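You operate a simulated robot arm through the tools that you are given. There is no shell and no other tool. Be economical: measure what you need, move in short steps, check, and stop when the job is done.

The job below is to be done with a simulated two-armed robot. You get a single attempt, and the scene is never put back.

JOB
Put the box labelled "pump seals" from the bench area marked final work on the ribbed tray of the dip tank and the box marked "water filter" on the top of the fine work table. Fetch the small orange tub and set it on the blue shelf below final work. Take the blue cup marked spare and leave it in the inside of the deep grey crate marked to pack. Put the clean filter with yellow grip on the top of the short trials table. Press the white button marked test two times. Open the lid of the sonic bath. Do these in any order. Set down upright: box, small orange tub, clean filter with yellow grip.

Only the result counts: the job must be done as asked and must still hold three seconds after the hand-in. Knocking over, shifting, dropping, spilling or breaking anything else fails it. Lids that push on must go on centred and level and be pressed home; caps that screw on are set level and turned clockwise until they are tight.

ROBOT AND FRAMES
Two 7-joint arms with two-finger parallel grippers on one trunk, on a base that drives. Base frame: it is fixed to the floor where the robot stands at the start and does not move with it; the origin is under the middle of the robot, x ahead of it, y to its left, z up. Units: mm, rad, N and s.
The left shoulder is at the start at [50, 168, 1157], the right one opposite. Places, roughly: blue cup marked spare [1000, -250, 1000]; blue shelf below final work [800, -700, 300]; box marked oil filter, box marked pump seals, box  [750, 0, 1000]; clean filter with yellow grip [-1250, 2250, 250]; inside of the deep grey crate marked to pack (28x2 [960, -1200, 920]; lid of the sonic bath [3000, -3600, 1100]; ribbed tray of the dip tank [1200, 700, 900]; small orange tub (6x6x6 cm) [500, -300, 900]; top of the fine work table [3100, -700, 800]; top of the short trials table [-1400, 1700, 900]; white button marked test [-1300, 2300, 1200]. Payload 1.57 kg a hand.
Tool frame (each hand has its own): the origin (TCP) lies between the finger pads and is the grasp point; the fingertips stand 30 mm ahead of it; z points along the fingers, y is the line along which they close. The gripper opens to 80 mm. The fingers are 17 mm wide and 12 mm thick; the gripper's body (40 by 82 mm) begins 80 mm behind the TCP.
Orientation is that of the tool frame in the base frame, as a unit quaternion [x, y, z, w]. With the fingers straight down and closing along the base's y, the tool's x points along the base's -x, its y along +y and its z along -z.

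CONTROLS
- The arms move only by the tool drive_tool. It takes "left_steps", "right_steps" or both (then of equal length, played together; a hand with none holds still); each is a list of rows, each an object (a shift or turn left out is 0, a gripper value left out holds the last) with "dp": the shift along the base's x, y, z in units of 300 mm (1.0 is 300 mm), a list of three; "rotation": the turn, a rotation vector about the base's x, y, z in units of 180 degrees (1.0 is 180 degrees), a list of three. In form: [{"dp": [tx, ty, tz], "rotation": [rx, ry, rz]}, ...]. A call has 1 to 8 rows; each row is the pose to reach, as a shift and turn from the pose commanded when the call began. "left_fingers" and "right_fingers" are, for a hand that has rows, the closure, from 0 (fully open) to 1 (shut), set as the call begins (left out, the last holds). A call with a number of a shift or a turn outside -1 to 1 is refused whole. A row lasts 0.2 s, in which the tool goes at most 50 mm and 0.15 rad; a call with a longer step from one row to the next is refused whole, and so is a gripper value outside its range. Where a pose cannot be reached the arm comes as near as it can. A force on the tool above 40 N (or 10 N above the force at the start of the call, whichever is more), or a blocked arm, ends the call early, and 0.2 s more pass. The fingers move at their own pace (about 45 mm/s each) and stop on an object; they squeeze with about 27 N. The grip force told is the motor's: it shows also when the fingers shut on nothing. Time passes only in rows, and 0.2 s behind the last, so rows that repeat a pose let the fingers close. The reply holds the time, the measured pose of the TCP, the force on the tool along the base axes, the opening and the grip force, in the units named above and with some noise, with the torque about the TCP (base axes, N m) and any sound that the robot's microphone picked up.
- Cameras (640 x 400 px; columns grow to the right, rows downward): "scene" is now at [126.8, 14.4, 1365.5]; the picture's right is [0.15, -0.99, 0.00], its down [-0.59, -0.09, -0.80] and it looks along [0.79, 0.12, -0.60] (base axes); focal length 295 px, centre (320, 200). "left" rides on the left gripper at [72, 7, -122] in its tool frame; the picture's right is [-0.09, 1.00, 0.00], its down [-0.84, -0.08, -0.54] and it looks along [-0.54, -0.05, 0.84] (tool axes); focal length 238 px, centre (320, 200). "right" rides on the right gripper at [72, -7, -122] in its tool frame; the picture's right is [0.09, 1.00, 0.00], its down [-0.84, 0.08, -0.54] and it looks along [-0.54, 0.05, 0.84] (tool axes); focal length 238 px, centre (320, 200). There is no depth. A picture from a camera that has moved, and an enlarged one, comes with that camera's place and axes in the base frame and with its lens.
- grab_frame(camera): a new picture of that camera. No time passes.
- raise_lower(by): slides the trunk up (or, below 0, down) by that many mm; the arms and the scene camera ride with it, the base frame stays. It gives what a move gives, with no picture.
- base_move(legs): drives the robot by 1 to 6 legs, each [ahead, left, turn to the left] in mm, mm and rad, along the robot's own axes; the way and the turn of a leg run together, so that a leg with both is an arc; at most 1500 mm and 3.142 rad a leg. The arms and the cameras ride along, it lands a little off, and it stops where it bumps. It gives what a move gives.
- aim_head(pan, tilt): turns the head with the scene camera to pan (to the left, within 1.396 rad either way) and tilt (down, from -0.506 to 1.204), counted from straight ahead of the robot. It gives what a move gives.
- inspect(camera, box): a new picture of the part [left, top, right, bottom] of that camera's present view, enlarged. No time passes.
- hand_in(): hands the job in; it is judged then, once.

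Go step by step. Nothing tells you exact positions but the pictures and the camera data: compare them with the known pose of the tool, close in by small moves and look again before you grip or let go. The budget is 186 turns and 158 pictures, counting those below and the enlarged ones. Unless the task says otherwise, let go and move clear before handing in, and close with one line.

The tools are called by a JSON object that holds its "op" and its "data". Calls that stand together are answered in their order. drive_tool: Moves the arms, as the interface text tells. Its arguments: {"type":"object","properties":{"left_steps":{"type":"array"},"left_fingers":{"type":"number"},"right_steps":{"type":"array"},"right_fingers":{"type":"number"}},"required":[]} The other tools are called the same way: raise_lower (by) slides the trunk up or down; base_move (legs) drives the base; aim_head (pan, tilt) turns the head that bears the scene camera; grab_frame (camera) takes a picture; inspect (camera, box) takes an enlarged picture of a part of a camera's view; hand_in () hands the job in.

At the start:

```text
t: 0.0
left_tcp_pos: [360.0, 197.0, 1145.6]
left_ee_rot: [-0.002, 1.0, -0.001, 0.0]
left_ft_force: [-0.1, 0.6, -0.2]
left_moment: [-0.01, 0.01, 0.05]
left_gripper_width: 79.9
left_gripper_force: 0.1
right_tcp_pos: [394.9, -114.1, 1177.3]
right_ee_rot: [0.002, 1.0, 0.001, 0.0]
right_ft_force: [-0.6, -0.4, 0.4]
right_moment: [-0.03, 0.0, 0.02]
right_gripper_width: 79.9
right_gripper_force: 0.2
trunk travel left (down, up): [-325.0, 118.0]
robot x, y, heading: [2.5, -3.3, 0.001]
head pan, tilt: [0.154, 0.644]
```

scene: 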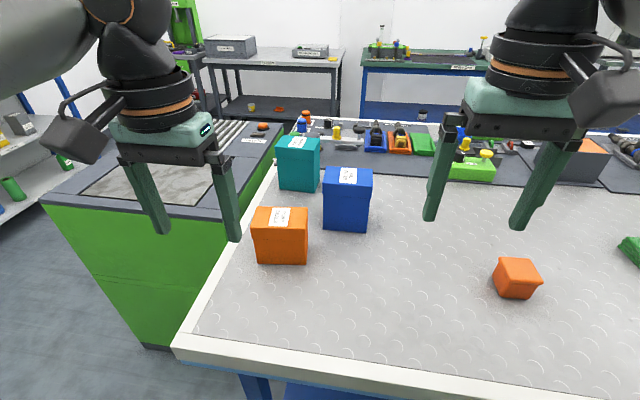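
right: 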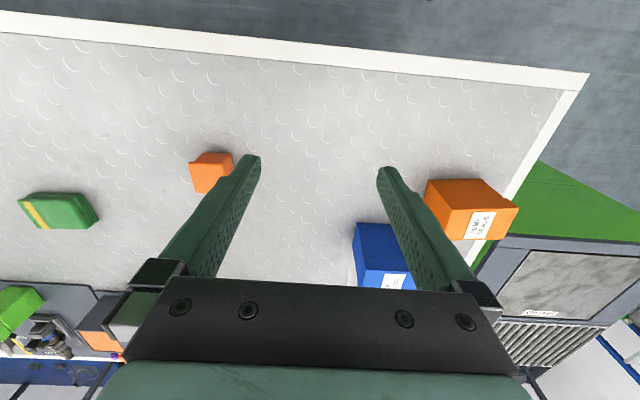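
left: 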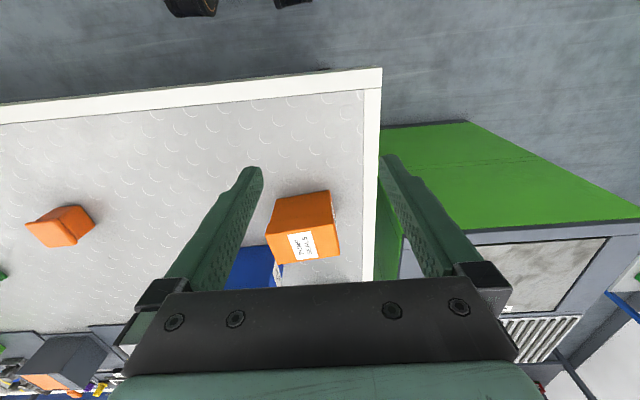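

The bench ahead holds three boxes (orange, blue, teal), an orange tub and more. I'll read the labels and look around first.

{"op": "inspect", "data": {"camera": "scene", "box": [220, 100, 420, 280]}}

{"op": "inspect", "data": {"camera": "left", "box": [220, 180, 380, 300]}}

{"op": "aim_head", "data": {"pan": -0.6, "tilt": 0.5}}

{"op": "grab_frame", "data": {"camera": "scene"}}

```text
2.22 times, centred on (320, 190) of scene
camera zoom: at [126.8, 14.4, 1365.5], right [0.15, -0.99, 0.0], down [-0.59, -0.09, -0.8], along [0.79, 0.12, -0.6], focal length 655 px, centre (320, 222)
```

zoom: 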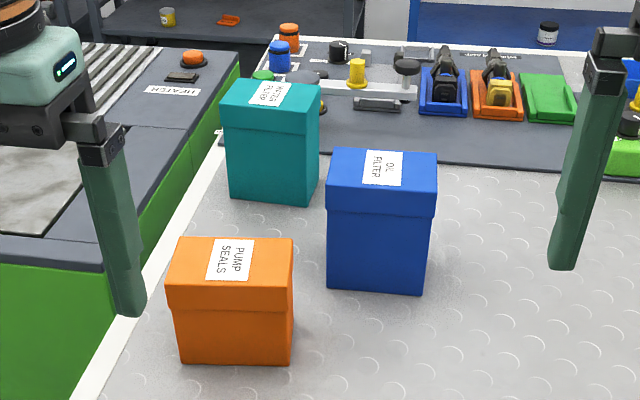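

```text
3.33 times, centred on (300, 240) of left
camera zoom: at [289.3, 203.3, 1266.1], right [0.09, 1.0, 0.0], down [0.84, -0.08, 0.54], along [0.54, -0.05, -0.84], focal length 794 px, centre (387, 67)
```

zoom: 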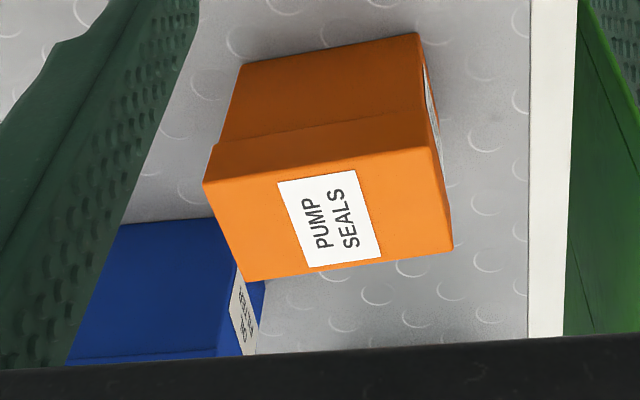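

```text
t: 1.1
left_tcp_pos: [360.9, 197.4, 1144.6]
left_ee_rot: [-0.001, 1.0, -0.002, 0.001]
left_ft_force: [-0.1, 0.7, -0.8]
left_moment: [-0.05, 0.01, -0.03]
left_gripper_width: 80.1
left_gripper_force: 0.1
right_tcp_pos: [394.3, -113.3, 1177.2]
right_ee_rot: [0.002, 1.0, 0.001, 0.0]
right_ft_force: [0.0, -0.4, 0.0]
right_moment: [-0.01, 0.03, 0.02]
right_gripper_width: 79.9
right_gripper_force: 0.1
trunk travel left (down, up): [-325.0, 118.0]
robot x, y, heading: [0.4, 2.2, -0.002]
head pan, tilt: [-0.6, 0.499]
```

```text
152 pictures are left
camera scene: at [115.9, -50.3, 1378.4], right [-0.56, -0.83, 0.0], down [-0.4, 0.27, -0.88], along [0.72, -0.5, -0.48], focal length 295 px, centre (320, 200)
```

scene: 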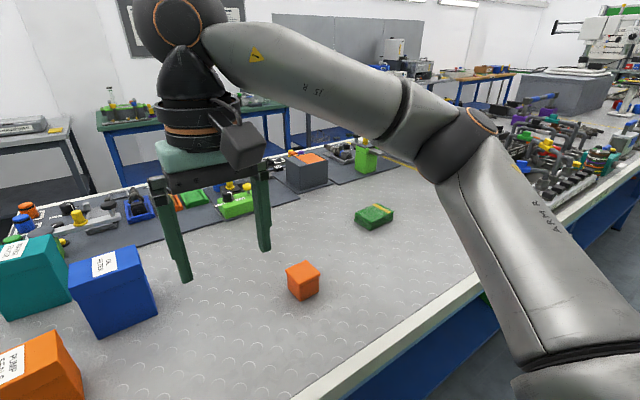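

Pump seals is the orange box, water filter teal, tub orange in the middle. I'll survey the rest of the room.

{"op": "aim_head", "data": {"pan": -1.3, "tilt": 0.4}}

{"op": "grab_frame", "data": {"camera": "scene"}}

{"op": "aim_head", "data": {"pan": 0.6, "tilt": 0.4}}

{"op": "grab_frame", "data": {"camera": "scene"}}

{"op": "aim_head", "data": {"pan": 1.39, "tilt": 0.4}}

{"op": "grab_frame", "data": {"camera": "scene"}}

{"op": "aim_head", "data": {"pan": -0.1, "tilt": 0.3}}

{"op": "grab_frame", "data": {"camera": "scene"}}

```text
t: 2.2
left_tcp_pos: [360.9, 197.9, 1145.6]
left_ee_rot: [-0.001, 1.0, -0.001, -0.001]
left_ft_force: [0.2, 0.7, 0.3]
left_moment: [-0.03, -0.03, -0.01]
left_gripper_width: 80.0
left_gripper_force: 0.1
right_tcp_pos: [394.3, -114.4, 1177.9]
right_ee_rot: [0.002, 1.0, 0.001, 0.0]
right_ft_force: [-1.1, 0.3, 0.0]
right_moment: [0.02, 0.01, 0.01]
right_gripper_width: 80.0
right_gripper_force: 0.1
trunk travel left (down, up): [-325.0, 118.0]
robot x, y, heading: [2.7, 1.1, 0.001]
head pan, tilt: [-1.3, 0.4]
```

```text
151 pictures are left
camera scene: at [65.6, -88.2, 1387.5], right [-0.96, -0.27, 0.0], down [-0.1, 0.38, -0.92], along [0.25, -0.89, -0.39], focal length 295 px, centre (320, 200)
```

scene: 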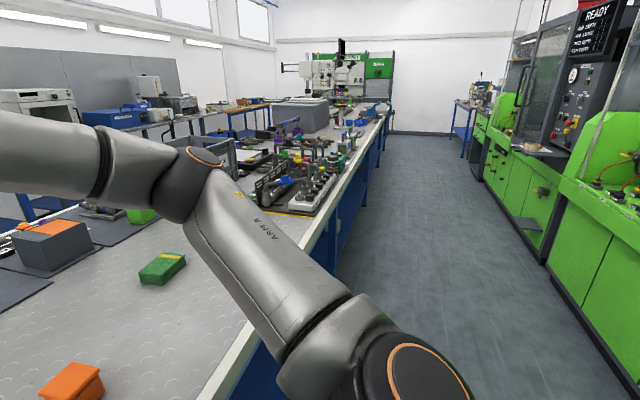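

```text
t: 4.0
left_tcp_pos: [361.6, 196.2, 1145.0]
left_ee_rot: [-0.001, 1.0, -0.001, 0.0]
left_ft_force: [0.7, -0.2, 0.1]
left_moment: [-0.01, -0.01, 0.01]
left_gripper_width: 80.2
left_gripper_force: 0.0
right_tcp_pos: [394.6, -113.8, 1177.3]
right_ee_rot: [0.002, 1.0, 0.001, 0.0]
right_ft_force: [-1.2, -0.4, 0.7]
right_moment: [0.02, 0.01, 0.0]
right_gripper_width: 79.8
right_gripper_force: 0.0
trunk travel left (down, up): [-325.0, 118.0]
robot x, y, heading: [3.2, 0.2, -0.003]
head pan, tilt: [0.6, 0.4]
```

```text
150 pictures are left
camera scene: at [117.3, 53.4, 1387.5], right [0.56, -0.83, 0.0], down [-0.32, -0.22, -0.92], along [0.76, 0.52, -0.39], focal length 295 px, centre (320, 200)
```

scene: 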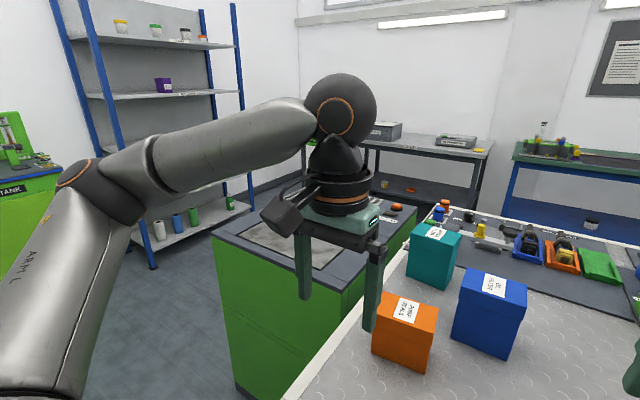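

```text
t: 5.2
left_tcp_pos: [361.2, 196.5, 1143.4]
left_ee_rot: [-0.001, 1.0, -0.001, 0.001]
left_ft_force: [0.1, -0.7, -0.3]
left_moment: [0.01, 0.0, 0.0]
left_gripper_width: 80.0
left_gripper_force: 0.0
right_tcp_pos: [393.6, -113.8, 1177.6]
right_ee_rot: [0.002, 1.0, 0.001, 0.0]
right_ft_force: [0.2, -0.2, -0.7]
right_moment: [-0.04, -0.03, -0.01]
right_gripper_width: 79.9
right_gripper_force: 0.0
trunk travel left (down, up): [-325.0, 118.0]
robot x, y, heading: [0.2, -5.0, -0.003]
head pan, tilt: [1.389, 0.4]
```

```text
149 pictures are left
camera scene: at [57.6, 92.2, 1387.5], right [0.98, -0.18, 0.0], down [-0.07, -0.38, -0.92], along [0.17, 0.91, -0.39], focal length 295 px, centre (320, 200)
```

scene: 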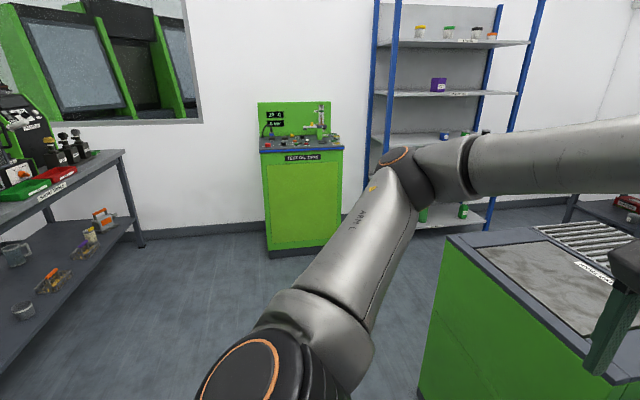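

```text
t: 6.8
left_tcp_pos: [360.6, 196.4, 1145.3]
left_ee_rot: [-0.002, 1.0, 0.0, 0.0]
left_ft_force: [0.0, -0.2, 0.0]
left_moment: [-0.01, 0.01, 0.0]
left_gripper_width: 79.9
left_gripper_force: 0.1
right_tcp_pos: [395.1, -114.3, 1177.0]
right_ee_rot: [0.001, 1.0, 0.001, 0.001]
right_ft_force: [-0.5, 0.2, 0.0]
right_moment: [0.0, 0.01, 0.0]
right_gripper_width: 80.0
right_gripper_force: 0.0
trunk travel left (down, up): [-325.0, 118.0]
robot x, y, heading: [1.1, -1.7, -0.004]
head pan, tilt: [-0.099, 0.3]
```

```text
148 pictures are left
camera scene: at [133.7, -8.1, 1396.8], right [-0.1, -1.0, 0.0], down [-0.29, 0.03, -0.96], along [0.95, -0.09, -0.3], focal length 295 px, centre (320, 200)
```

scene: 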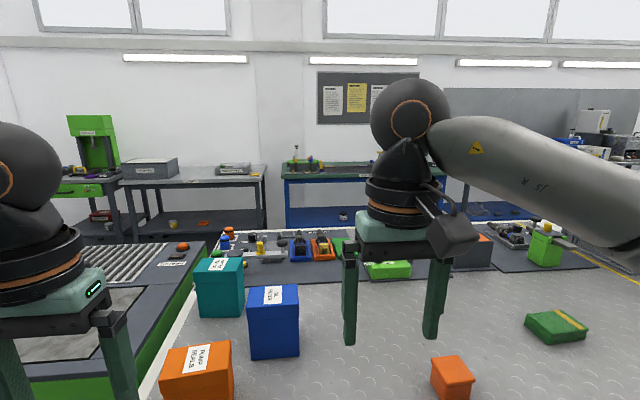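

The orange box is about 103×63 mm near (542,155), top ≈1000, with the short side along x. I'll bring the left hand over it, turned about -84°.

{"op": "drive_tool", "data": {"left_steps": [{"dp": [0.08, -0.02, 0], "rotation": [0, 0, -0.047]}, {"dp": [0.16, -0.04, 0], "rotation": [0, 0, -0.094]}, {"dp": [0.24, -0.06, 0], "rotation": [0, 0, -0.141]}, {"dp": [0.32, -0.08, 0], "rotation": [0, 0, -0.188]}, {"dp": [0.4, -0.1, 0], "rotation": [0, 0, -0.235]}, {"dp": [0.48, -0.12, 0], "rotation": [0, 0, -0.282]}, {"dp": [0.56, -0.14, 0], "rotation": [0, 0, -0.329]}, {"dp": [0.6, -0.14, 0], "rotation": [0, 0, -0.376]}]}}

{"op": "drive_tool", "data": {"left_steps": [{"dp": [0, 0, 0], "rotation": [0, 0, -0.046]}, {"dp": [0, 0, 0], "rotation": [0, 0, -0.091]}]}}

{"op": "grab_frame", "data": {"camera": "left"}}

{"op": "grab_frame", "data": {"camera": "scene"}}

```text
t: 8.6
left_tcp_pos: [541.8, 153.6, 1144.2]
left_ee_rot: [0.557, 0.831, 0.0, -0.002]
left_ft_force: [0.2, -0.7, 0.8]
left_moment: [0.01, -0.01, 0.02]
left_gripper_width: 80.1
left_gripper_force: 0.1
right_tcp_pos: [393.8, -113.3, 1177.5]
right_ee_rot: [0.002, 1.0, 0.001, 0.0]
right_ft_force: [0.1, -0.5, 0.3]
right_moment: [-0.02, 0.02, -0.01]
right_gripper_width: 80.1
right_gripper_force: 0.1
trunk travel left (down, up): [-325.0, 118.0]
robot x, y, heading: [2.2, -0.3, -0.004]
head pan, tilt: [-0.099, 0.3]
```

```text
t: 9.2
left_tcp_pos: [542.0, 154.1, 1144.9]
left_ee_rot: [0.67, 0.743, -0.001, -0.001]
left_ft_force: [-0.3, 0.5, -0.7]
left_moment: [0.01, -0.01, 0.02]
left_gripper_width: 79.8
left_gripper_force: 0.1
right_tcp_pos: [394.0, -114.0, 1178.2]
right_ee_rot: [0.002, 1.0, 0.002, 0.0]
right_ft_force: [0.0, -0.5, -1.0]
right_moment: [0.03, 0.03, -0.04]
right_gripper_width: 80.2
right_gripper_force: 0.1
trunk travel left (down, up): [-325.0, 118.0]
robot x, y, heading: [1.1, -1.9, -0.003]
head pan, tilt: [-0.099, 0.3]
```

```text
147 pictures are left
camera left: at [540.6, 226.5, 1266.6], right [1.0, 0.01, 0.0], down [0.01, -0.84, 0.54], along [0.0, -0.54, -0.84], focal length 238 px, centre (320, 200)
```

left: 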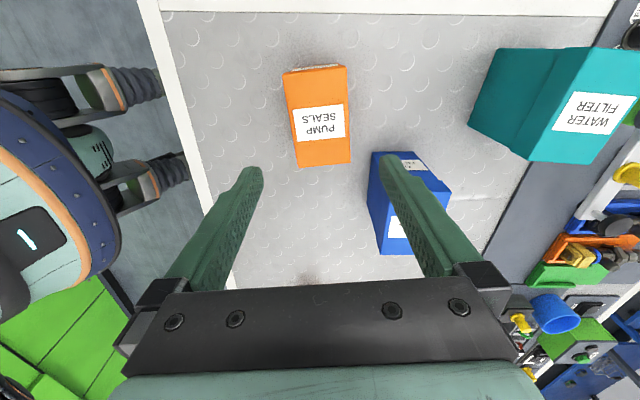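

```text
146 pictures are left
camera scene: at [133.7, -8.2, 1396.8], right [-0.1, -1.0, 0.0], down [-0.29, 0.03, -0.96], along [0.95, -0.09, -0.3], focal length 295 px, centre (320, 200)
```

scene: 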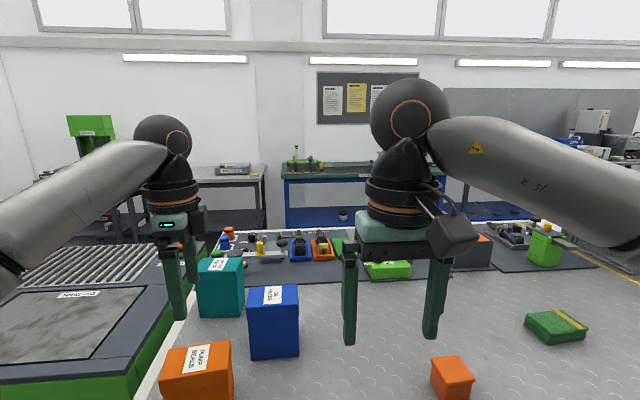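

The hand lines up with the pump seals box. Descending to z≈960 and closing.

{"op": "drive_tool", "data": {"left_steps": [{"dp": [0, 0, -0.15]}, {"dp": [0, 0, -0.3]}, {"dp": [0, 0, -0.45]}, {"dp": [0, 0, -0.53]}, {"dp": [0, 0, -0.58]}, {"dp": [0, 0, -0.61]}]}}

{"op": "grab_frame", "data": {"camera": "left"}}

```text
t: 10.6
left_tcp_pos: [541.3, 155.3, 961.4]
left_ee_rot: [0.669, 0.744, 0.0, 0.0]
left_ft_force: [0.7, 0.1, 0.1]
left_moment: [-0.02, -0.01, 0.01]
left_gripper_width: 80.2
left_gripper_force: 0.1
right_tcp_pos: [394.2, -114.0, 1176.1]
right_ee_rot: [0.001, 1.0, 0.001, 0.0]
right_ft_force: [0.3, -1.1, -0.6]
right_moment: [0.0, -0.02, 0.0]
right_gripper_width: 79.9
right_gripper_force: 0.0
trunk travel left (down, up): [-325.0, 118.0]
robot x, y, heading: [-1.1, -1.7, 0.0]
head pan, tilt: [-0.099, 0.3]
```

```text
145 pictures are left
camera left: at [540.4, 227.0, 1083.4], right [1.0, 0.01, 0.0], down [0.01, -0.84, 0.54], along [0.01, -0.54, -0.84], focal length 238 px, centre (320, 200)
```

left: 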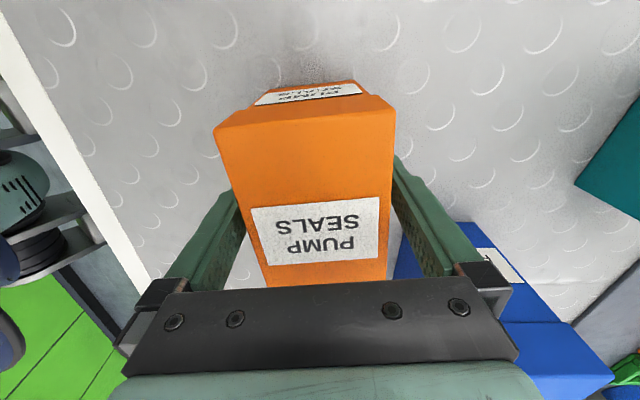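

{"op": "drive_tool", "data": {"left_steps": [{"dp": [0, 0, 0]}, {"dp": [0, 0, 0]}, {"dp": [0, 0, 0]}], "left_fingers": 1}}

{"op": "drive_tool", "data": {"left_steps": [{"dp": [0, 0, 0.05]}, {"dp": [0, 0, 0.2]}, {"dp": [0, 0, 0.36]}, {"dp": [0, 0, 0.5]}]}}

{"op": "grab_frame", "data": {"camera": "scene"}}

```text
t: 11.4
left_tcp_pos: [539.9, 154.8, 963.0]
left_ee_rot: [0.669, 0.744, 0.0, 0.0]
left_ft_force: [0.4, -0.7, -0.1]
left_moment: [0.01, 0.04, 0.0]
left_gripper_width: 61.6
left_gripper_force: 26.7
right_tcp_pos: [395.1, -114.6, 1178.1]
right_ee_rot: [0.002, 1.0, 0.0, 0.0]
right_ft_force: [-0.1, -0.2, 1.0]
right_moment: [0.0, 0.03, -0.02]
right_gripper_width: 79.7
right_gripper_force: 0.1
trunk travel left (down, up): [-325.0, 118.0]
robot x, y, heading: [1.1, 2.4, -0.003]
head pan, tilt: [-0.099, 0.3]
```

```text
t: 12.4
left_tcp_pos: [537.8, 154.4, 1109.4]
left_ee_rot: [0.668, 0.744, -0.001, -0.001]
left_ft_force: [0.4, -0.9, -1.0]
left_moment: [0.03, 0.01, -0.01]
left_gripper_width: 62.0
left_gripper_force: 27.3
right_tcp_pos: [394.1, -114.4, 1178.5]
right_ee_rot: [0.002, 1.0, 0.001, 0.0]
right_ft_force: [-0.4, -0.8, 0.6]
right_moment: [-0.02, 0.0, 0.0]
right_gripper_width: 79.7
right_gripper_force: 0.0
trunk travel left (down, up): [-325.0, 118.0]
robot x, y, heading: [-0.7, 0.9, -0.008]
head pan, tilt: [-0.099, 0.3]
```

```text
144 pictures are left
camera scene: at [133.3, -8.5, 1396.8], right [-0.1, -1.0, 0.0], down [-0.29, 0.03, -0.96], along [0.95, -0.09, -0.3], focal length 295 px, centre (320, 200)
```

scene: 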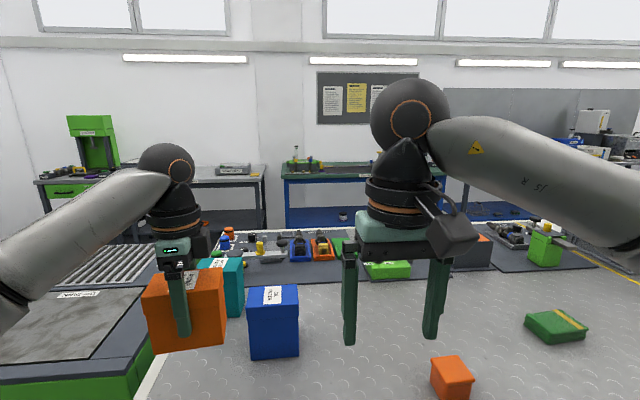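

Pump seals is held. Looking at the tank and its surroundings to plan the drive.

{"op": "aim_head", "data": {"pan": 0.5, "tilt": 0.3}}

{"op": "grab_frame", "data": {"camera": "scene"}}

{"op": "aim_head", "data": {"pan": 0.3, "tilt": 1.1}}

{"op": "grab_frame", "data": {"camera": "scene"}}

```text
t: 13.4
left_tcp_pos: [539.9, 153.5, 1108.7]
left_ee_rot: [0.669, 0.743, -0.001, 0.0]
left_ft_force: [0.0, 0.1, -1.9]
left_moment: [0.01, -0.02, 0.01]
left_gripper_width: 61.8
left_gripper_force: 27.8
right_tcp_pos: [395.1, -113.6, 1177.1]
right_ee_rot: [0.002, 1.0, 0.001, 0.0]
right_ft_force: [0.3, -0.6, -0.4]
right_moment: [-0.02, 0.03, 0.0]
right_gripper_width: 79.8
right_gripper_force: 0.0
trunk travel left (down, up): [-325.0, 118.0]
robot x, y, heading: [-0.9, 0.8, -0.001]
head pan, tilt: [0.499, 0.3]
```

```text
143 pictures are left
camera scene: at [122.9, 45.8, 1396.8], right [0.48, -0.88, 0.0], down [-0.26, -0.14, -0.96], along [0.84, 0.46, -0.3], focal length 295 px, centre (320, 200)
```

scene: 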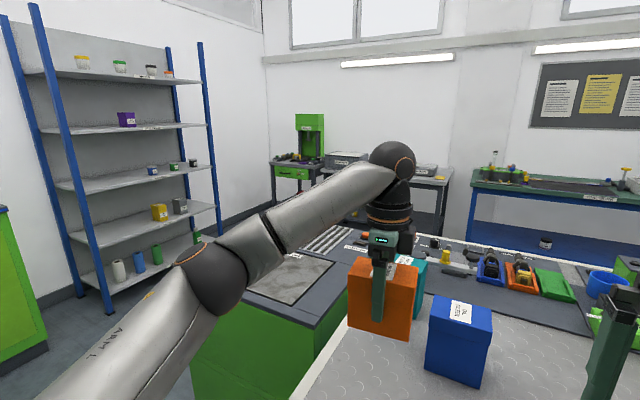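

```text
t: 14.5
left_tcp_pos: [540.2, 154.1, 1109.5]
left_ee_rot: [0.669, 0.743, -0.001, -0.001]
left_ft_force: [-0.8, -0.9, -0.7]
left_moment: [0.01, -0.02, -0.01]
left_gripper_width: 61.7
left_gripper_force: 26.4
right_tcp_pos: [394.4, -113.3, 1177.0]
right_ee_rot: [0.002, 1.0, 0.0, 0.0]
right_ft_force: [-0.3, 0.1, 0.1]
right_moment: [-0.05, 0.03, 0.03]
right_gripper_width: 80.0
right_gripper_force: 0.1
trunk travel left (down, up): [-325.0, 118.0]
robot x, y, heading: [0.5, -4.0, 0.002]
head pan, tilt: [0.3, 1.1]
```

```text
142 pictures are left
camera scene: at [101.2, 19.8, 1330.7], right [0.3, -0.96, 0.0], down [-0.85, -0.26, -0.45], along [0.43, 0.13, -0.89], focal length 295 px, centre (320, 200)
```

scene: 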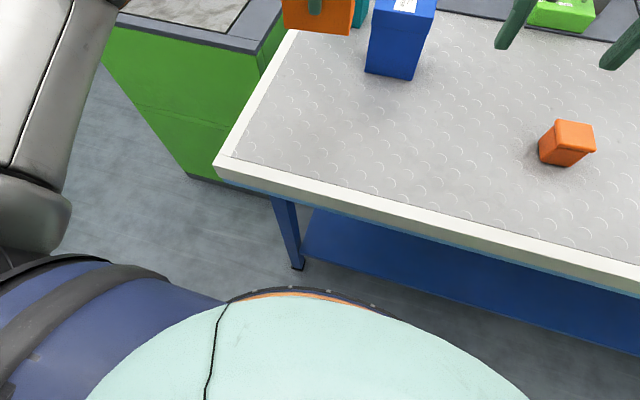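

{"op": "base_move", "data": {"legs": [[-250, 0, 0], [0, 1230, 0], [0, 0, -1.571], [0, 1300, 0]]}}

{"op": "aim_head", "data": {"pan": 0.0, "tilt": 0.7}}

{"op": "grab_frame", "data": {"camera": "scene"}}

```text
t: 32.1
left_tcp_pos: [1189.5, 650.4, 1108.4]
left_ee_rot: [1.0, 0.026, 0.0, 0.0]
left_ft_force: [-0.1, -0.4, -0.8]
left_moment: [0.0, 0.01, -0.03]
left_gripper_width: 61.8
left_gripper_force: 26.9
right_tcp_pos: [930.9, 810.7, 1177.4]
right_ee_rot: [0.727, 0.687, 0.001, 0.001]
right_ft_force: [0.3, 1.2, 0.4]
right_moment: [0.03, 0.01, 0.0]
right_gripper_width: 80.0
right_gripper_force: 0.0
trunk travel left (down, up): [-325.0, 118.0]
robot x, y, heading: [1066.0, 1196.9, -1.628]
head pan, tilt: [0.3, 1.1]
stopped in leg 4: the robot was blocked; the commanded pose is now the measured one
```

```text
t: 33.0
left_tcp_pos: [1189.2, 650.8, 1108.1]
left_ee_rot: [1.0, 0.025, 0.001, -0.001]
left_ft_force: [-0.4, 0.3, -0.7]
left_moment: [0.03, 0.02, 0.0]
left_gripper_width: 61.8
left_gripper_force: 27.2
right_tcp_pos: [929.2, 810.5, 1177.8]
right_ee_rot: [0.727, 0.686, 0.0, 0.0]
right_ft_force: [-0.4, 0.5, -0.3]
right_moment: [-0.01, -0.01, 0.02]
right_gripper_width: 79.8
right_gripper_force: 0.1
trunk travel left (down, up): [-325.0, 118.0]
robot x, y, heading: [1066.7, 1196.8, -1.627]
head pan, tilt: [0.0, 0.7]
```

```text
141 pictures are left
camera scene: at [1059.4, 1074.4, 1360.6], right [-1.0, 0.05, 0.0], down [0.04, 0.64, -0.76], along [-0.04, -0.76, -0.64], focal length 295 px, centre (320, 200)
```

scene: 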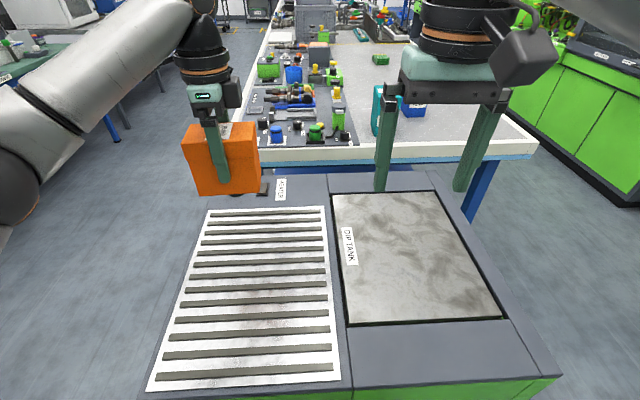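

The ribbed tray spans x≈1020–1290, y≈545–920. I'll bring the box over its middle and lower it until contact.

{"op": "drive_tool", "data": {"left_steps": [{"dp": [-0.05, 0.13, 0]}, {"dp": [-0.1, 0.26, 0]}, {"dp": [-0.1, 0.26, -0.15]}, {"dp": [-0.1, 0.26, -0.3]}, {"dp": [-0.1, 0.26, -0.38]}, {"dp": [-0.1, 0.26, -0.42]}]}}

{"op": "grab_frame", "data": {"camera": "scene"}}

```text
t: 34.4
left_tcp_pos: [1159.7, 729.9, 980.0]
left_ee_rot: [1.0, 0.025, 0.0, 0.0]
left_ft_force: [-0.2, -0.1, -0.7]
left_moment: [-0.01, -0.01, 0.0]
left_gripper_width: 61.7
left_gripper_force: 27.2
right_tcp_pos: [929.3, 809.0, 1176.8]
right_ee_rot: [0.728, 0.686, 0.0, 0.001]
right_ft_force: [-0.4, -1.0, -0.2]
right_moment: [-0.03, 0.02, -0.02]
right_gripper_width: 80.0
right_gripper_force: 0.0
trunk travel left (down, up): [-325.0, 118.0]
robot x, y, heading: [1063.7, 1198.3, -1.627]
head pan, tilt: [0.0, 0.7]
```

```text
140 pictures are left
camera scene: at [1059.4, 1074.4, 1360.7], right [-1.0, 0.06, 0.0], down [0.04, 0.64, -0.76], along [-0.04, -0.76, -0.64], focal length 295 px, centre (320, 200)
```

scene: 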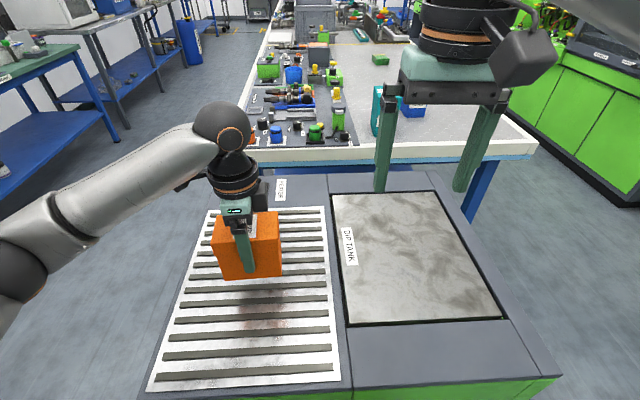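

{"op": "drive_tool", "data": {"left_steps": [{"dp": [0, 0, -0.02]}, {"dp": [0, 0, -0.04]}, {"dp": [0, 0, -0.06]}, {"dp": [0, 0, -0.08]}, {"dp": [0, 0, -0.1]}, {"dp": [0, 0, -0.12]}]}}

{"op": "grab_frame", "data": {"camera": "scene"}}

```text
t: 35.8
left_tcp_pos: [1160.3, 729.1, 946.1]
left_ee_rot: [1.0, 0.025, 0.0, -0.001]
left_ft_force: [-0.8, 0.5, -1.1]
left_moment: [-0.02, 0.02, 0.0]
left_gripper_width: 61.9
left_gripper_force: 26.4
right_tcp_pos: [929.7, 811.2, 1177.1]
right_ee_rot: [0.728, 0.686, 0.001, 0.001]
right_ft_force: [-0.2, -0.7, 0.1]
right_moment: [0.0, 0.02, -0.01]
right_gripper_width: 80.0
right_gripper_force: 0.0
trunk travel left (down, up): [-325.0, 118.0]
robot x, y, heading: [1066.3, 1196.3, -1.625]
head pan, tilt: [0.0, 0.7]
```

```text
139 pictures are left
camera scene: at [1059.4, 1074.4, 1360.7], right [-1.0, 0.06, 0.0], down [0.04, 0.64, -0.76], along [-0.04, -0.76, -0.64], focal length 295 px, centre (320, 200)
```

scene: 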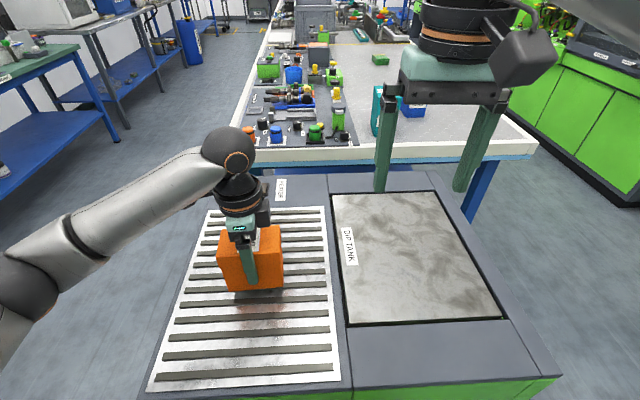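

{"op": "drive_tool", "data": {"left_steps": [{"dp": [0, 0, -0.015]}, {"dp": [0, 0, -0.03]}, {"dp": [0, 0, -0.045]}, {"dp": [0, 0, -0.06]}, {"dp": [0, 0, -0.075]}, {"dp": [0, 0, -0.09]}]}}

{"op": "grab_frame", "data": {"camera": "left"}}

```text
t: 37.2
left_tcp_pos: [1158.8, 728.7, 922.5]
left_ee_rot: [1.0, 0.026, -0.003, 0.003]
left_ft_force: [0.2, -0.9, 30.2]
left_moment: [0.82, 0.12, 0.04]
left_gripper_width: 61.6
left_gripper_force: 27.0
right_tcp_pos: [930.3, 811.7, 1178.6]
right_ee_rot: [0.728, 0.686, 0.0, 0.002]
right_ft_force: [0.2, -0.7, -0.8]
right_moment: [-0.04, -0.04, 0.02]
right_gripper_width: 79.7
right_gripper_force: 0.1
trunk travel left (down, up): [-325.0, 118.0]
robot x, y, heading: [1066.0, 1198.7, -1.625]
head pan, tilt: [0.0, 0.7]
```

```text
138 pictures are left
camera left: at [1231.6, 726.0, 1043.9], right [-0.04, -1.0, 0.01], down [-0.84, 0.04, 0.55], along [-0.55, 0.02, -0.84], focal length 238 px, centre (320, 200)
```

left: 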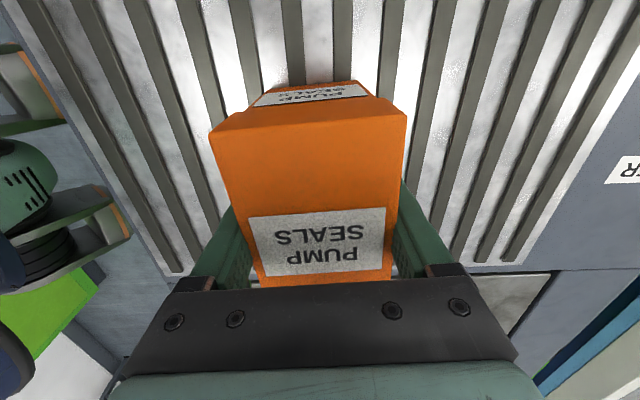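

Box is on the tray (30 N contact). Easing a little, releasing, and rising.

{"op": "drive_tool", "data": {"left_steps": [{"dp": [0, 0, 0.008]}, {"dp": [0, 0, 0.008]}]}}

{"op": "drive_tool", "data": {"left_steps": [{"dp": [0, 0, 0]}, {"dp": [0, 0, 0]}, {"dp": [0, 0, 0.1]}, {"dp": [0, 0, 0.25]}, {"dp": [0, 0, 0.4]}, {"dp": [0, 0, 0.55]}, {"dp": [0, 0, 0.7]}], "left_fingers": 0}}

{"op": "grab_frame", "data": {"camera": "scene"}}

```text
t: 37.8
left_tcp_pos: [1158.4, 728.1, 922.9]
left_ee_rot: [1.0, 0.025, -0.001, 0.001]
left_ft_force: [-2.2, -2.7, 17.8]
left_moment: [-0.04, 0.82, 0.15]
left_gripper_width: 62.0
left_gripper_force: 27.6
right_tcp_pos: [930.2, 811.7, 1177.7]
right_ee_rot: [0.728, 0.686, 0.001, 0.002]
right_ft_force: [-0.3, 0.4, -0.6]
right_moment: [0.04, 0.03, 0.01]
right_gripper_width: 79.8
right_gripper_force: 0.1
trunk travel left (down, up): [-325.0, 118.0]
robot x, y, heading: [1064.4, 1196.9, -1.626]
head pan, tilt: [0.0, 0.7]
```

```text
t: 39.4
left_tcp_pos: [1157.6, 730.0, 1132.9]
left_ee_rot: [1.0, 0.026, 0.0, 0.0]
left_ft_force: [-0.4, 0.5, -0.7]
left_moment: [0.0, 0.01, 0.01]
left_gripper_width: 80.1
left_gripper_force: 0.1
right_tcp_pos: [929.6, 810.8, 1177.4]
right_ee_rot: [0.727, 0.686, 0.001, 0.001]
right_ft_force: [0.6, 0.5, -0.4]
right_moment: [-0.01, 0.02, -0.02]
right_gripper_width: 80.0
right_gripper_force: 0.1
trunk travel left (down, up): [-325.0, 118.0]
robot x, y, heading: [1063.9, 1197.9, -1.624]
head pan, tilt: [0.0, 0.7]
```

```text
137 pictures are left
camera scene: at [1059.1, 1075.1, 1360.7], right [-1.0, 0.06, 0.0], down [0.04, 0.64, -0.77], along [-0.04, -0.76, -0.64], focal length 295 px, centre (320, 200)
```

scene: 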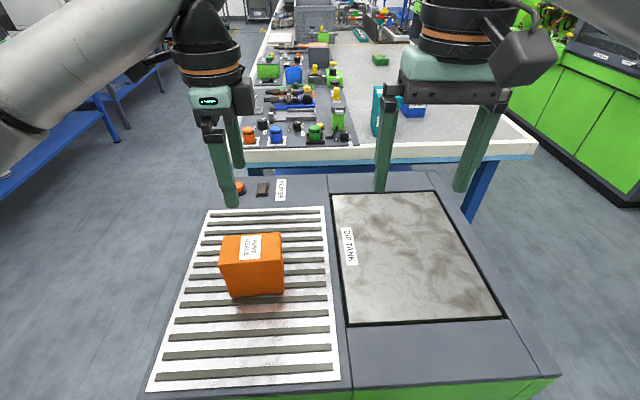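

Pump seals is placed. Next the far-left tasks: turn to face -x, drive forward, and look.

{"op": "base_move", "data": {"legs": [[-100, 0, 0], [0, 0, -1.515], [900, 0, 0]]}}

{"op": "aim_head", "data": {"pan": -0.3, "tilt": 0.3}}

{"op": "grab_frame", "data": {"camera": "scene"}}

```text
t: 48.6
left_tcp_pos: [-292.0, 1180.0, 1132.0]
left_ee_rot: [0.742, -0.67, 0.001, -0.001]
left_ft_force: [0.1, 0.2, -0.1]
left_moment: [-0.04, 0.02, 0.0]
left_gripper_width: 80.0
left_gripper_force: 0.1
right_tcp_pos: [-223.0, 1413.2, 1177.4]
right_ee_rot: [1.0, -0.004, 0.0, 0.0]
right_ft_force: [0.0, -0.3, 0.1]
right_moment: [0.03, -0.03, 0.03]
right_gripper_width: 80.0
right_gripper_force: 0.0
trunk travel left (down, up): [-325.0, 118.0]
robot x, y, heading: [174.5, 1299.1, 3.136]
head pan, tilt: [0.0, 0.7]
```

```text
t: 49.4
left_tcp_pos: [-291.6, 1180.8, 1132.9]
left_ee_rot: [0.742, -0.67, 0.0, -0.001]
left_ft_force: [0.2, 0.7, 0.1]
left_moment: [0.03, -0.02, 0.0]
left_gripper_width: 79.9
left_gripper_force: 0.1
right_tcp_pos: [-222.2, 1414.1, 1176.8]
right_ee_rot: [1.0, -0.004, 0.0, 0.0]
right_ft_force: [-0.5, 0.7, -0.2]
right_moment: [0.0, 0.02, -0.01]
right_gripper_width: 80.0
right_gripper_force: 0.1
trunk travel left (down, up): [-325.0, 118.0]
robot x, y, heading: [173.4, 1296.2, 3.138]
head pan, tilt: [-0.3, 0.3]
```

```text
136 pictures are left
camera scene: at [43.7, 1326.9, 1396.7], right [0.3, 0.95, 0.0], down [0.28, -0.09, -0.96], along [-0.91, 0.29, -0.3], focal length 295 px, centre (320, 200)
```

scene: 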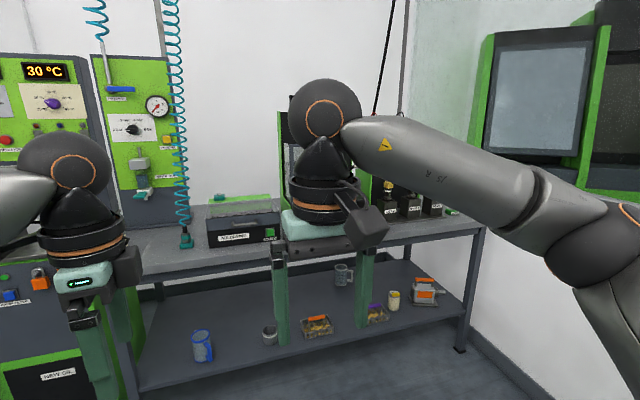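

{"op": "inspect", "data": {"camera": "scene", "box": [250, 170, 480, 350]}}

{"op": "base_move", "data": {"legs": [[350, -350, 0]]}}

{"op": "aim_head", "data": {"pan": -0.1, "tilt": 0.5}}

{"op": "grab_frame", "data": {"camera": "scene"}}

```text
2.22 times, centred on (365, 260) of scene
camera zoom: at [43.7, 1326.9, 1396.7], right [0.3, 0.95, 0.0], down [0.28, -0.09, -0.96], along [-0.91, 0.29, -0.3], focal length 655 px, centre (220, 67)
```

zoom: 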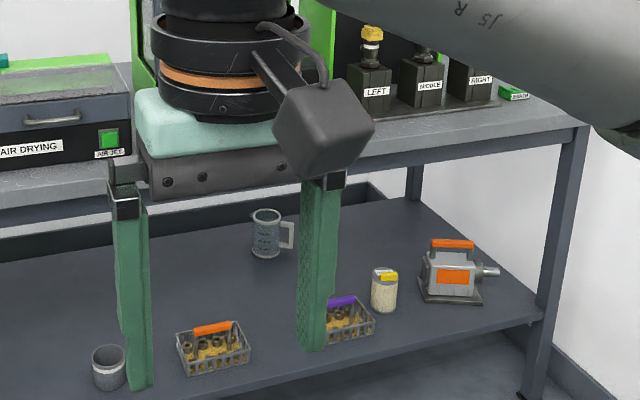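

```text
t: 52.4
left_tcp_pos: [-638.1, 1530.0, 1132.4]
left_ee_rot: [0.746, -0.666, 0.001, -0.001]
left_ft_force: [-0.8, 0.2, -0.3]
left_moment: [-0.02, 0.03, 0.02]
left_gripper_width: 79.8
left_gripper_force: 0.1
right_tcp_pos: [-569.8, 1765.5, 1177.5]
right_ee_rot: [1.0, 0.0, -0.001, 0.001]
right_ft_force: [0.2, 0.4, 0.2]
right_moment: [0.0, -0.02, -0.03]
right_gripper_width: 79.9
right_gripper_force: 0.0
trunk travel left (down, up): [-325.0, 118.0]
robot x, y, heading: [-170.9, 1653.1, -3.137]
head pan, tilt: [-0.3, 0.3]
```

```text
t: 53.1
left_tcp_pos: [-635.9, 1530.8, 1132.3]
left_ee_rot: [0.745, -0.667, 0.001, -0.001]
left_ft_force: [0.5, 0.2, 0.2]
left_moment: [0.0, 0.03, 0.01]
left_gripper_width: 80.0
left_gripper_force: 0.1
right_tcp_pos: [-569.6, 1765.4, 1177.8]
right_ee_rot: [1.0, 0.0, 0.0, 0.002]
right_ft_force: [-0.6, -0.9, -0.2]
right_moment: [-0.02, -0.02, -0.02]
right_gripper_width: 79.9
right_gripper_force: 0.0
trunk travel left (down, up): [-325.0, 118.0]
robot x, y, heading: [-175.6, 1656.0, -3.132]
head pan, tilt: [-0.099, 0.499]
```

```text
134 pictures are left
camera scene: at [-304.0, 1661.6, 1378.4], right [0.1, 1.0, 0.0], down [0.48, -0.05, -0.88], along [-0.87, 0.08, -0.48], focal length 295 px, centre (320, 200)
```

scene: 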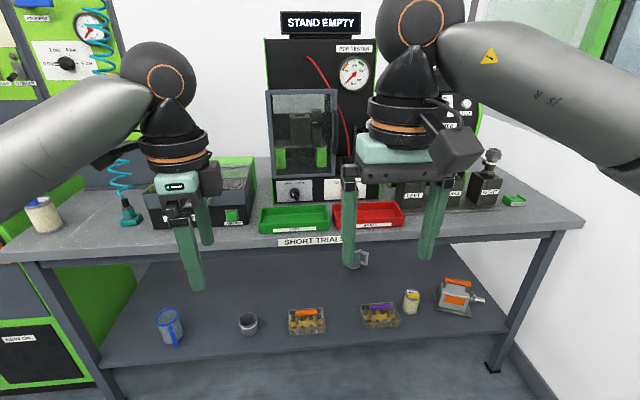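

{"op": "inspect", "data": {"camera": "scene", "box": [350, 240, 500, 340]}}

{"op": "inspect", "data": {"camera": "scene", "box": [0, 160, 130, 260]}}

{"op": "inspect", "data": {"camera": "scene", "box": [250, 0, 560, 250]}}

```text
4.00 times, centred on (425, 290) of scene
camera zoom: at [-304.0, 1661.6, 1378.4], right [0.1, 1.0, 0.0], down [0.48, -0.05, -0.88], along [-0.87, 0.08, -0.48], focal length 1179 px, centre (-100, -160)
```

zoom: 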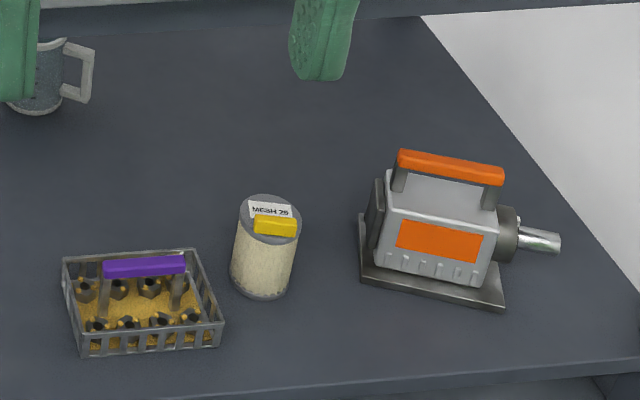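

```text
4.00 times, centred on (65, 210) of scene
camera zoom: at [-304.0, 1661.6, 1378.4], right [0.1, 1.0, 0.0], down [0.48, -0.05, -0.88], along [-0.87, 0.08, -0.48], focal length 1179 px, centre (1340, 160)
```

zoom: 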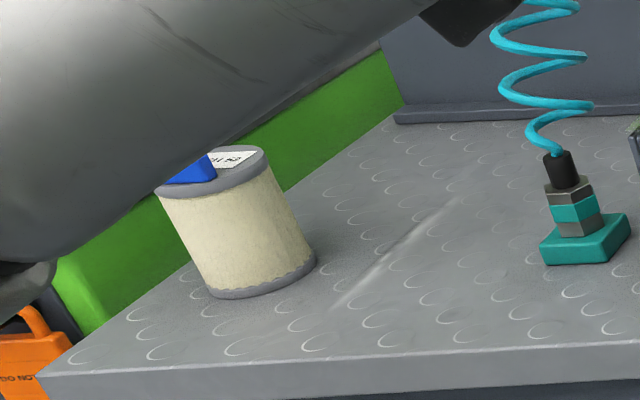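

```text
1.60 times, centred on (405, 125) of scene
camera zoom: at [-304.0, 1661.6, 1378.4], right [0.1, 1.0, 0.0], down [0.48, -0.05, -0.88], along [-0.87, 0.08, -0.48], focal length 472 px, centre (184, 320)
```

zoom: 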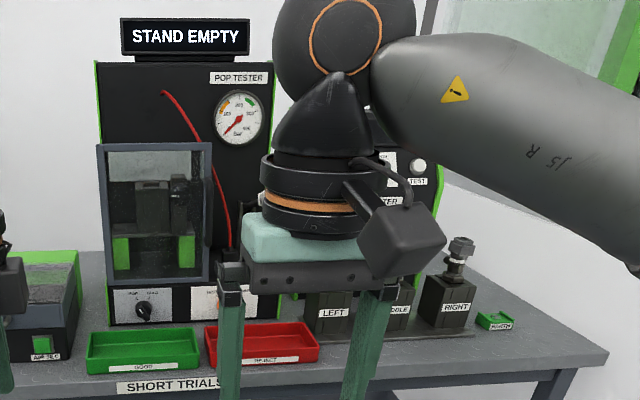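

The filter with the yellow grip stands on the lower shelf near (-1284,2200); the TEST button is near (-1300,2264,1180) on the rig. I'll retract the left hand, pitch the right hand to horizontal for pressing, and drive closer.

{"op": "drive_tool", "data": {"left_steps": [{"dp": [0.1, 0, 0]}, {"dp": [0.2, 0, 0]}, {"dp": [0.3, 0, 0]}, {"dp": [0.4, 0, 0]}, {"dp": [0.5, 0, 0]}, {"dp": [0.6, 0, 0]}, {"dp": [0.65, 0, 0]}, {"dp": [0.65, 0, 0]}], "right_steps": [{"dp": [0.0, 0, 0], "rotation": [0, 0.047, 0]}, {"dp": [0.0, 0, 0], "rotation": [0, 0.094, 0]}, {"dp": [0.0, 0, 0], "rotation": [0, 0.141, 0]}, {"dp": [0.0, 0, 0], "rotation": [0, 0.188, 0]}, {"dp": [0.0, 0, 0], "rotation": [0, 0.235, 0]}, {"dp": [0.0, 0, 0], "rotation": [0, 0.282, 0]}, {"dp": [0.0, 0, 0], "rotation": [0, 0.329, 0]}, {"dp": [0.0, 0, 0], "rotation": [0, 0.376, 0]}], "right_fingers": 1}}

{"op": "drive_tool", "data": {"right_steps": [{"dp": [0.0, 0, 0], "rotation": [0, 0.041, 0]}, {"dp": [0.0, 0, 0], "rotation": [0, 0.082, 0]}, {"dp": [0.0, 0, 0], "rotation": [0, 0.123, 0]}]}}

{"op": "grab_frame", "data": {"camera": "scene"}}

```text
t: 54.9
left_tcp_pos: [-444.1, 1529.8, 1132.0]
left_ee_rot: [0.745, -0.667, 0.001, -0.001]
left_ft_force: [0.6, 1.1, 0.2]
left_moment: [-0.01, 0.0, -0.03]
left_gripper_width: 80.1
left_gripper_force: 0.0
right_tcp_pos: [-569.6, 1762.6, 1177.9]
right_ee_rot: [0.83, 0.0, -0.558, 0.001]
right_ft_force: [-0.3, 0.4, -0.1]
right_moment: [0.01, -0.01, -0.02]
right_gripper_width: 0.0
right_gripper_force: 21.2
trunk travel left (down, up): [-325.0, 118.0]
robot x, y, heading: [-174.5, 1656.9, -3.132]
head pan, tilt: [-0.099, 0.499]
```

```text
t: 55.7
left_tcp_pos: [-443.4, 1529.4, 1132.1]
left_ee_rot: [0.745, -0.667, 0.0, -0.001]
left_ft_force: [0.7, -0.1, 0.0]
left_moment: [0.0, -0.02, 0.03]
left_gripper_width: 80.0
left_gripper_force: 0.1
right_tcp_pos: [-595.4, 1738.4, 1181.1]
right_ee_rot: [0.708, 0.0, -0.706, 0.0]
right_ft_force: [-0.1, -0.2, -0.2]
right_moment: [0.02, -0.04, -0.01]
right_gripper_width: 0.0
right_gripper_force: 20.8
right hand out of reach, approached as far as the arm can: row 1, 2, 3
trunk travel left (down, up): [-325.0, 118.0]
robot x, y, heading: [-171.0, 1651.7, -3.14]
head pan, tilt: [-0.099, 0.499]
```

```text
130 pictures are left
camera scene: at [-304.3, 1661.5, 1378.4], right [0.1, 1.0, 0.0], down [0.48, -0.05, -0.88], along [-0.87, 0.08, -0.48], focal length 295 px, centre (320, 200)
```

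scene: 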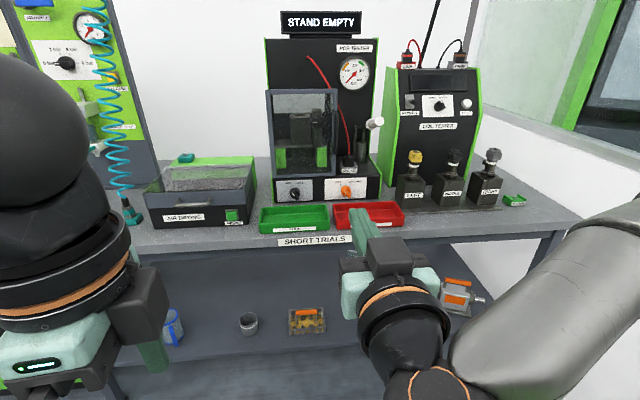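

{"op": "inspect", "data": {"camera": "scene", "box": [370, 40, 530, 220]}}

{"op": "base_move", "data": {"legs": [[370, -400, 0]]}}

{"op": "grab_frame", "data": {"camera": "scene"}}

```text
2.22 times, centred on (450, 130) of scene
camera zoom: at [-304.3, 1661.5, 1378.4], right [0.1, 1.0, 0.0], down [0.48, -0.05, -0.88], along [-0.87, 0.08, -0.48], focal length 655 px, centre (31, 356)
```

zoom: 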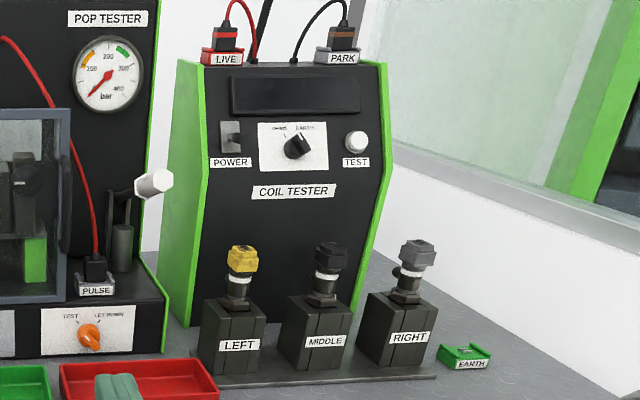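

```text
t: 58.9
left_tcp_pos: [-812.3, 1937.5, 1132.7]
left_ee_rot: [0.743, -0.669, 0.0, 0.0]
left_ft_force: [-0.2, 1.3, 0.6]
left_moment: [-0.03, -0.02, -0.01]
left_gripper_width: 80.0
left_gripper_force: 0.1
right_tcp_pos: [-963.9, 2147.9, 1181.1]
right_ee_rot: [0.709, -0.003, -0.706, -0.004]
right_ft_force: [-0.7, -0.6, -0.2]
right_moment: [0.01, -0.02, 0.03]
right_gripper_width: 0.0
right_gripper_force: 21.2
trunk travel left (down, up): [-325.0, 118.0]
robot x, y, heading: [-543.8, 2058.4, 3.139]
head pan, tilt: [-0.099, 0.499]
```

```text
128 pictures are left
camera scene: at [-672.1, 2068.2, 1378.3], right [0.1, 0.99, 0.0], down [0.48, -0.05, -0.88], along [-0.87, 0.09, -0.48], focal length 295 px, centre (320, 200)
```

scene: 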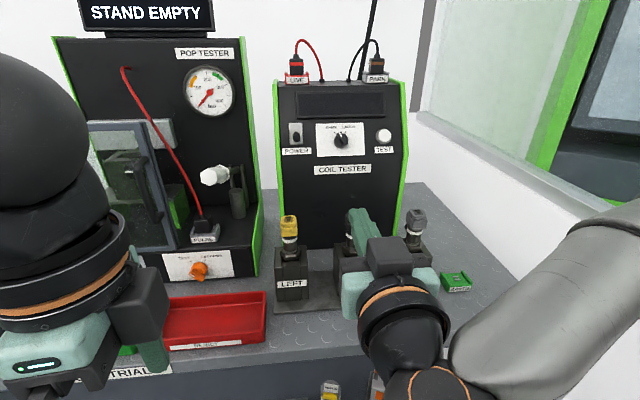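

The button is at about (-1338,2289,1175). I'll tilt the tool 25° below horizontal so the wrist camera clears the blocks and approach to 60 mm away.

{"op": "drive_tool", "data": {"right_steps": [{"dp": [-0.0, 0.06, 0.01], "rotation": [0, -0.0175, 0]}, {"dp": [-0.0, 0.2, 0.03], "rotation": [0, -0.035, 0]}, {"dp": [-0.14, 0.28, 0.03], "rotation": [0, -0.0525, 0]}, {"dp": [-0.28, 0.35, 0.03], "rotation": [0, -0.07, 0]}, {"dp": [-0.42, 0.4, 0.03], "rotation": [0, -0.0875, 0]}, {"dp": [-0.57, 0.44, 0.03], "rotation": [0, -0.105, 0]}, {"dp": [-0.73, 0.47, 0.03], "rotation": [0, -0.1225, 0]}, {"dp": [-0.88, 0.47, 0.03], "rotation": [0, -0.139, 0]}]}}

{"op": "grab_frame", "data": {"camera": "scene"}}

{"op": "grab_frame", "data": {"camera": "right"}}

```text
t: 60.6
left_tcp_pos: [-812.1, 1937.7, 1132.0]
left_ee_rot: [0.743, -0.67, 0.001, -0.001]
left_ft_force: [-0.4, -0.4, -0.3]
left_moment: [0.0, -0.03, 0.03]
left_gripper_width: 79.9
left_gripper_force: 0.0
right_tcp_pos: [-1229.6, 2285.2, 1191.6]
right_ee_rot: [0.845, -0.001, -0.535, -0.004]
right_ft_force: [-0.2, 0.6, 0.2]
right_moment: [0.0, 0.01, 0.01]
right_gripper_width: 0.0
right_gripper_force: 21.5
right hand out of reach, approached as far as the arm can: row 1, 2
trunk travel left (down, up): [-325.0, 118.0]
robot x, y, heading: [-544.7, 2060.2, 3.137]
head pan, tilt: [-0.099, 0.499]
```

```text
127 pictures are left
camera scene: at [-672.3, 2067.5, 1378.3], right [0.1, 0.99, 0.0], down [0.48, -0.05, -0.88], along [-0.87, 0.09, -0.48], focal length 295 px, centre (320, 200)
```

scene: 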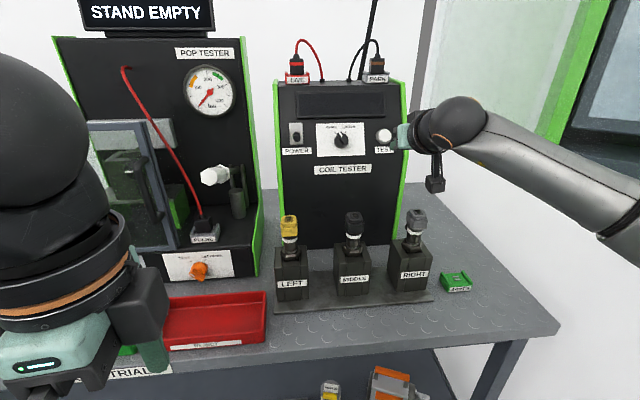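

```text
126 pictures are left
camera right: at [-1088.0, 2290.7, 1178.3], right [0.04, -1.0, -0.09], down [0.13, -0.08, 0.99], along [-0.99, -0.05, 0.13], focal length 238 px, centre (320, 200)
```

right: 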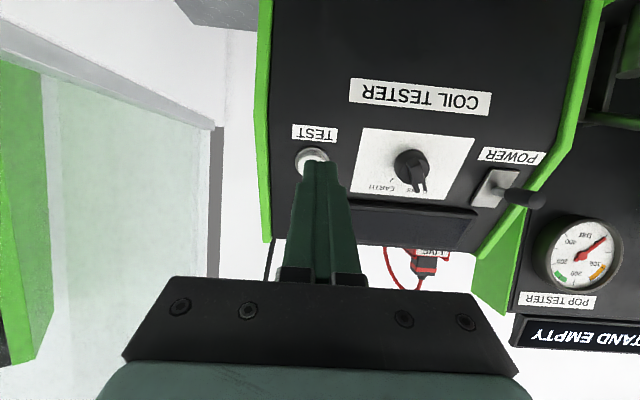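

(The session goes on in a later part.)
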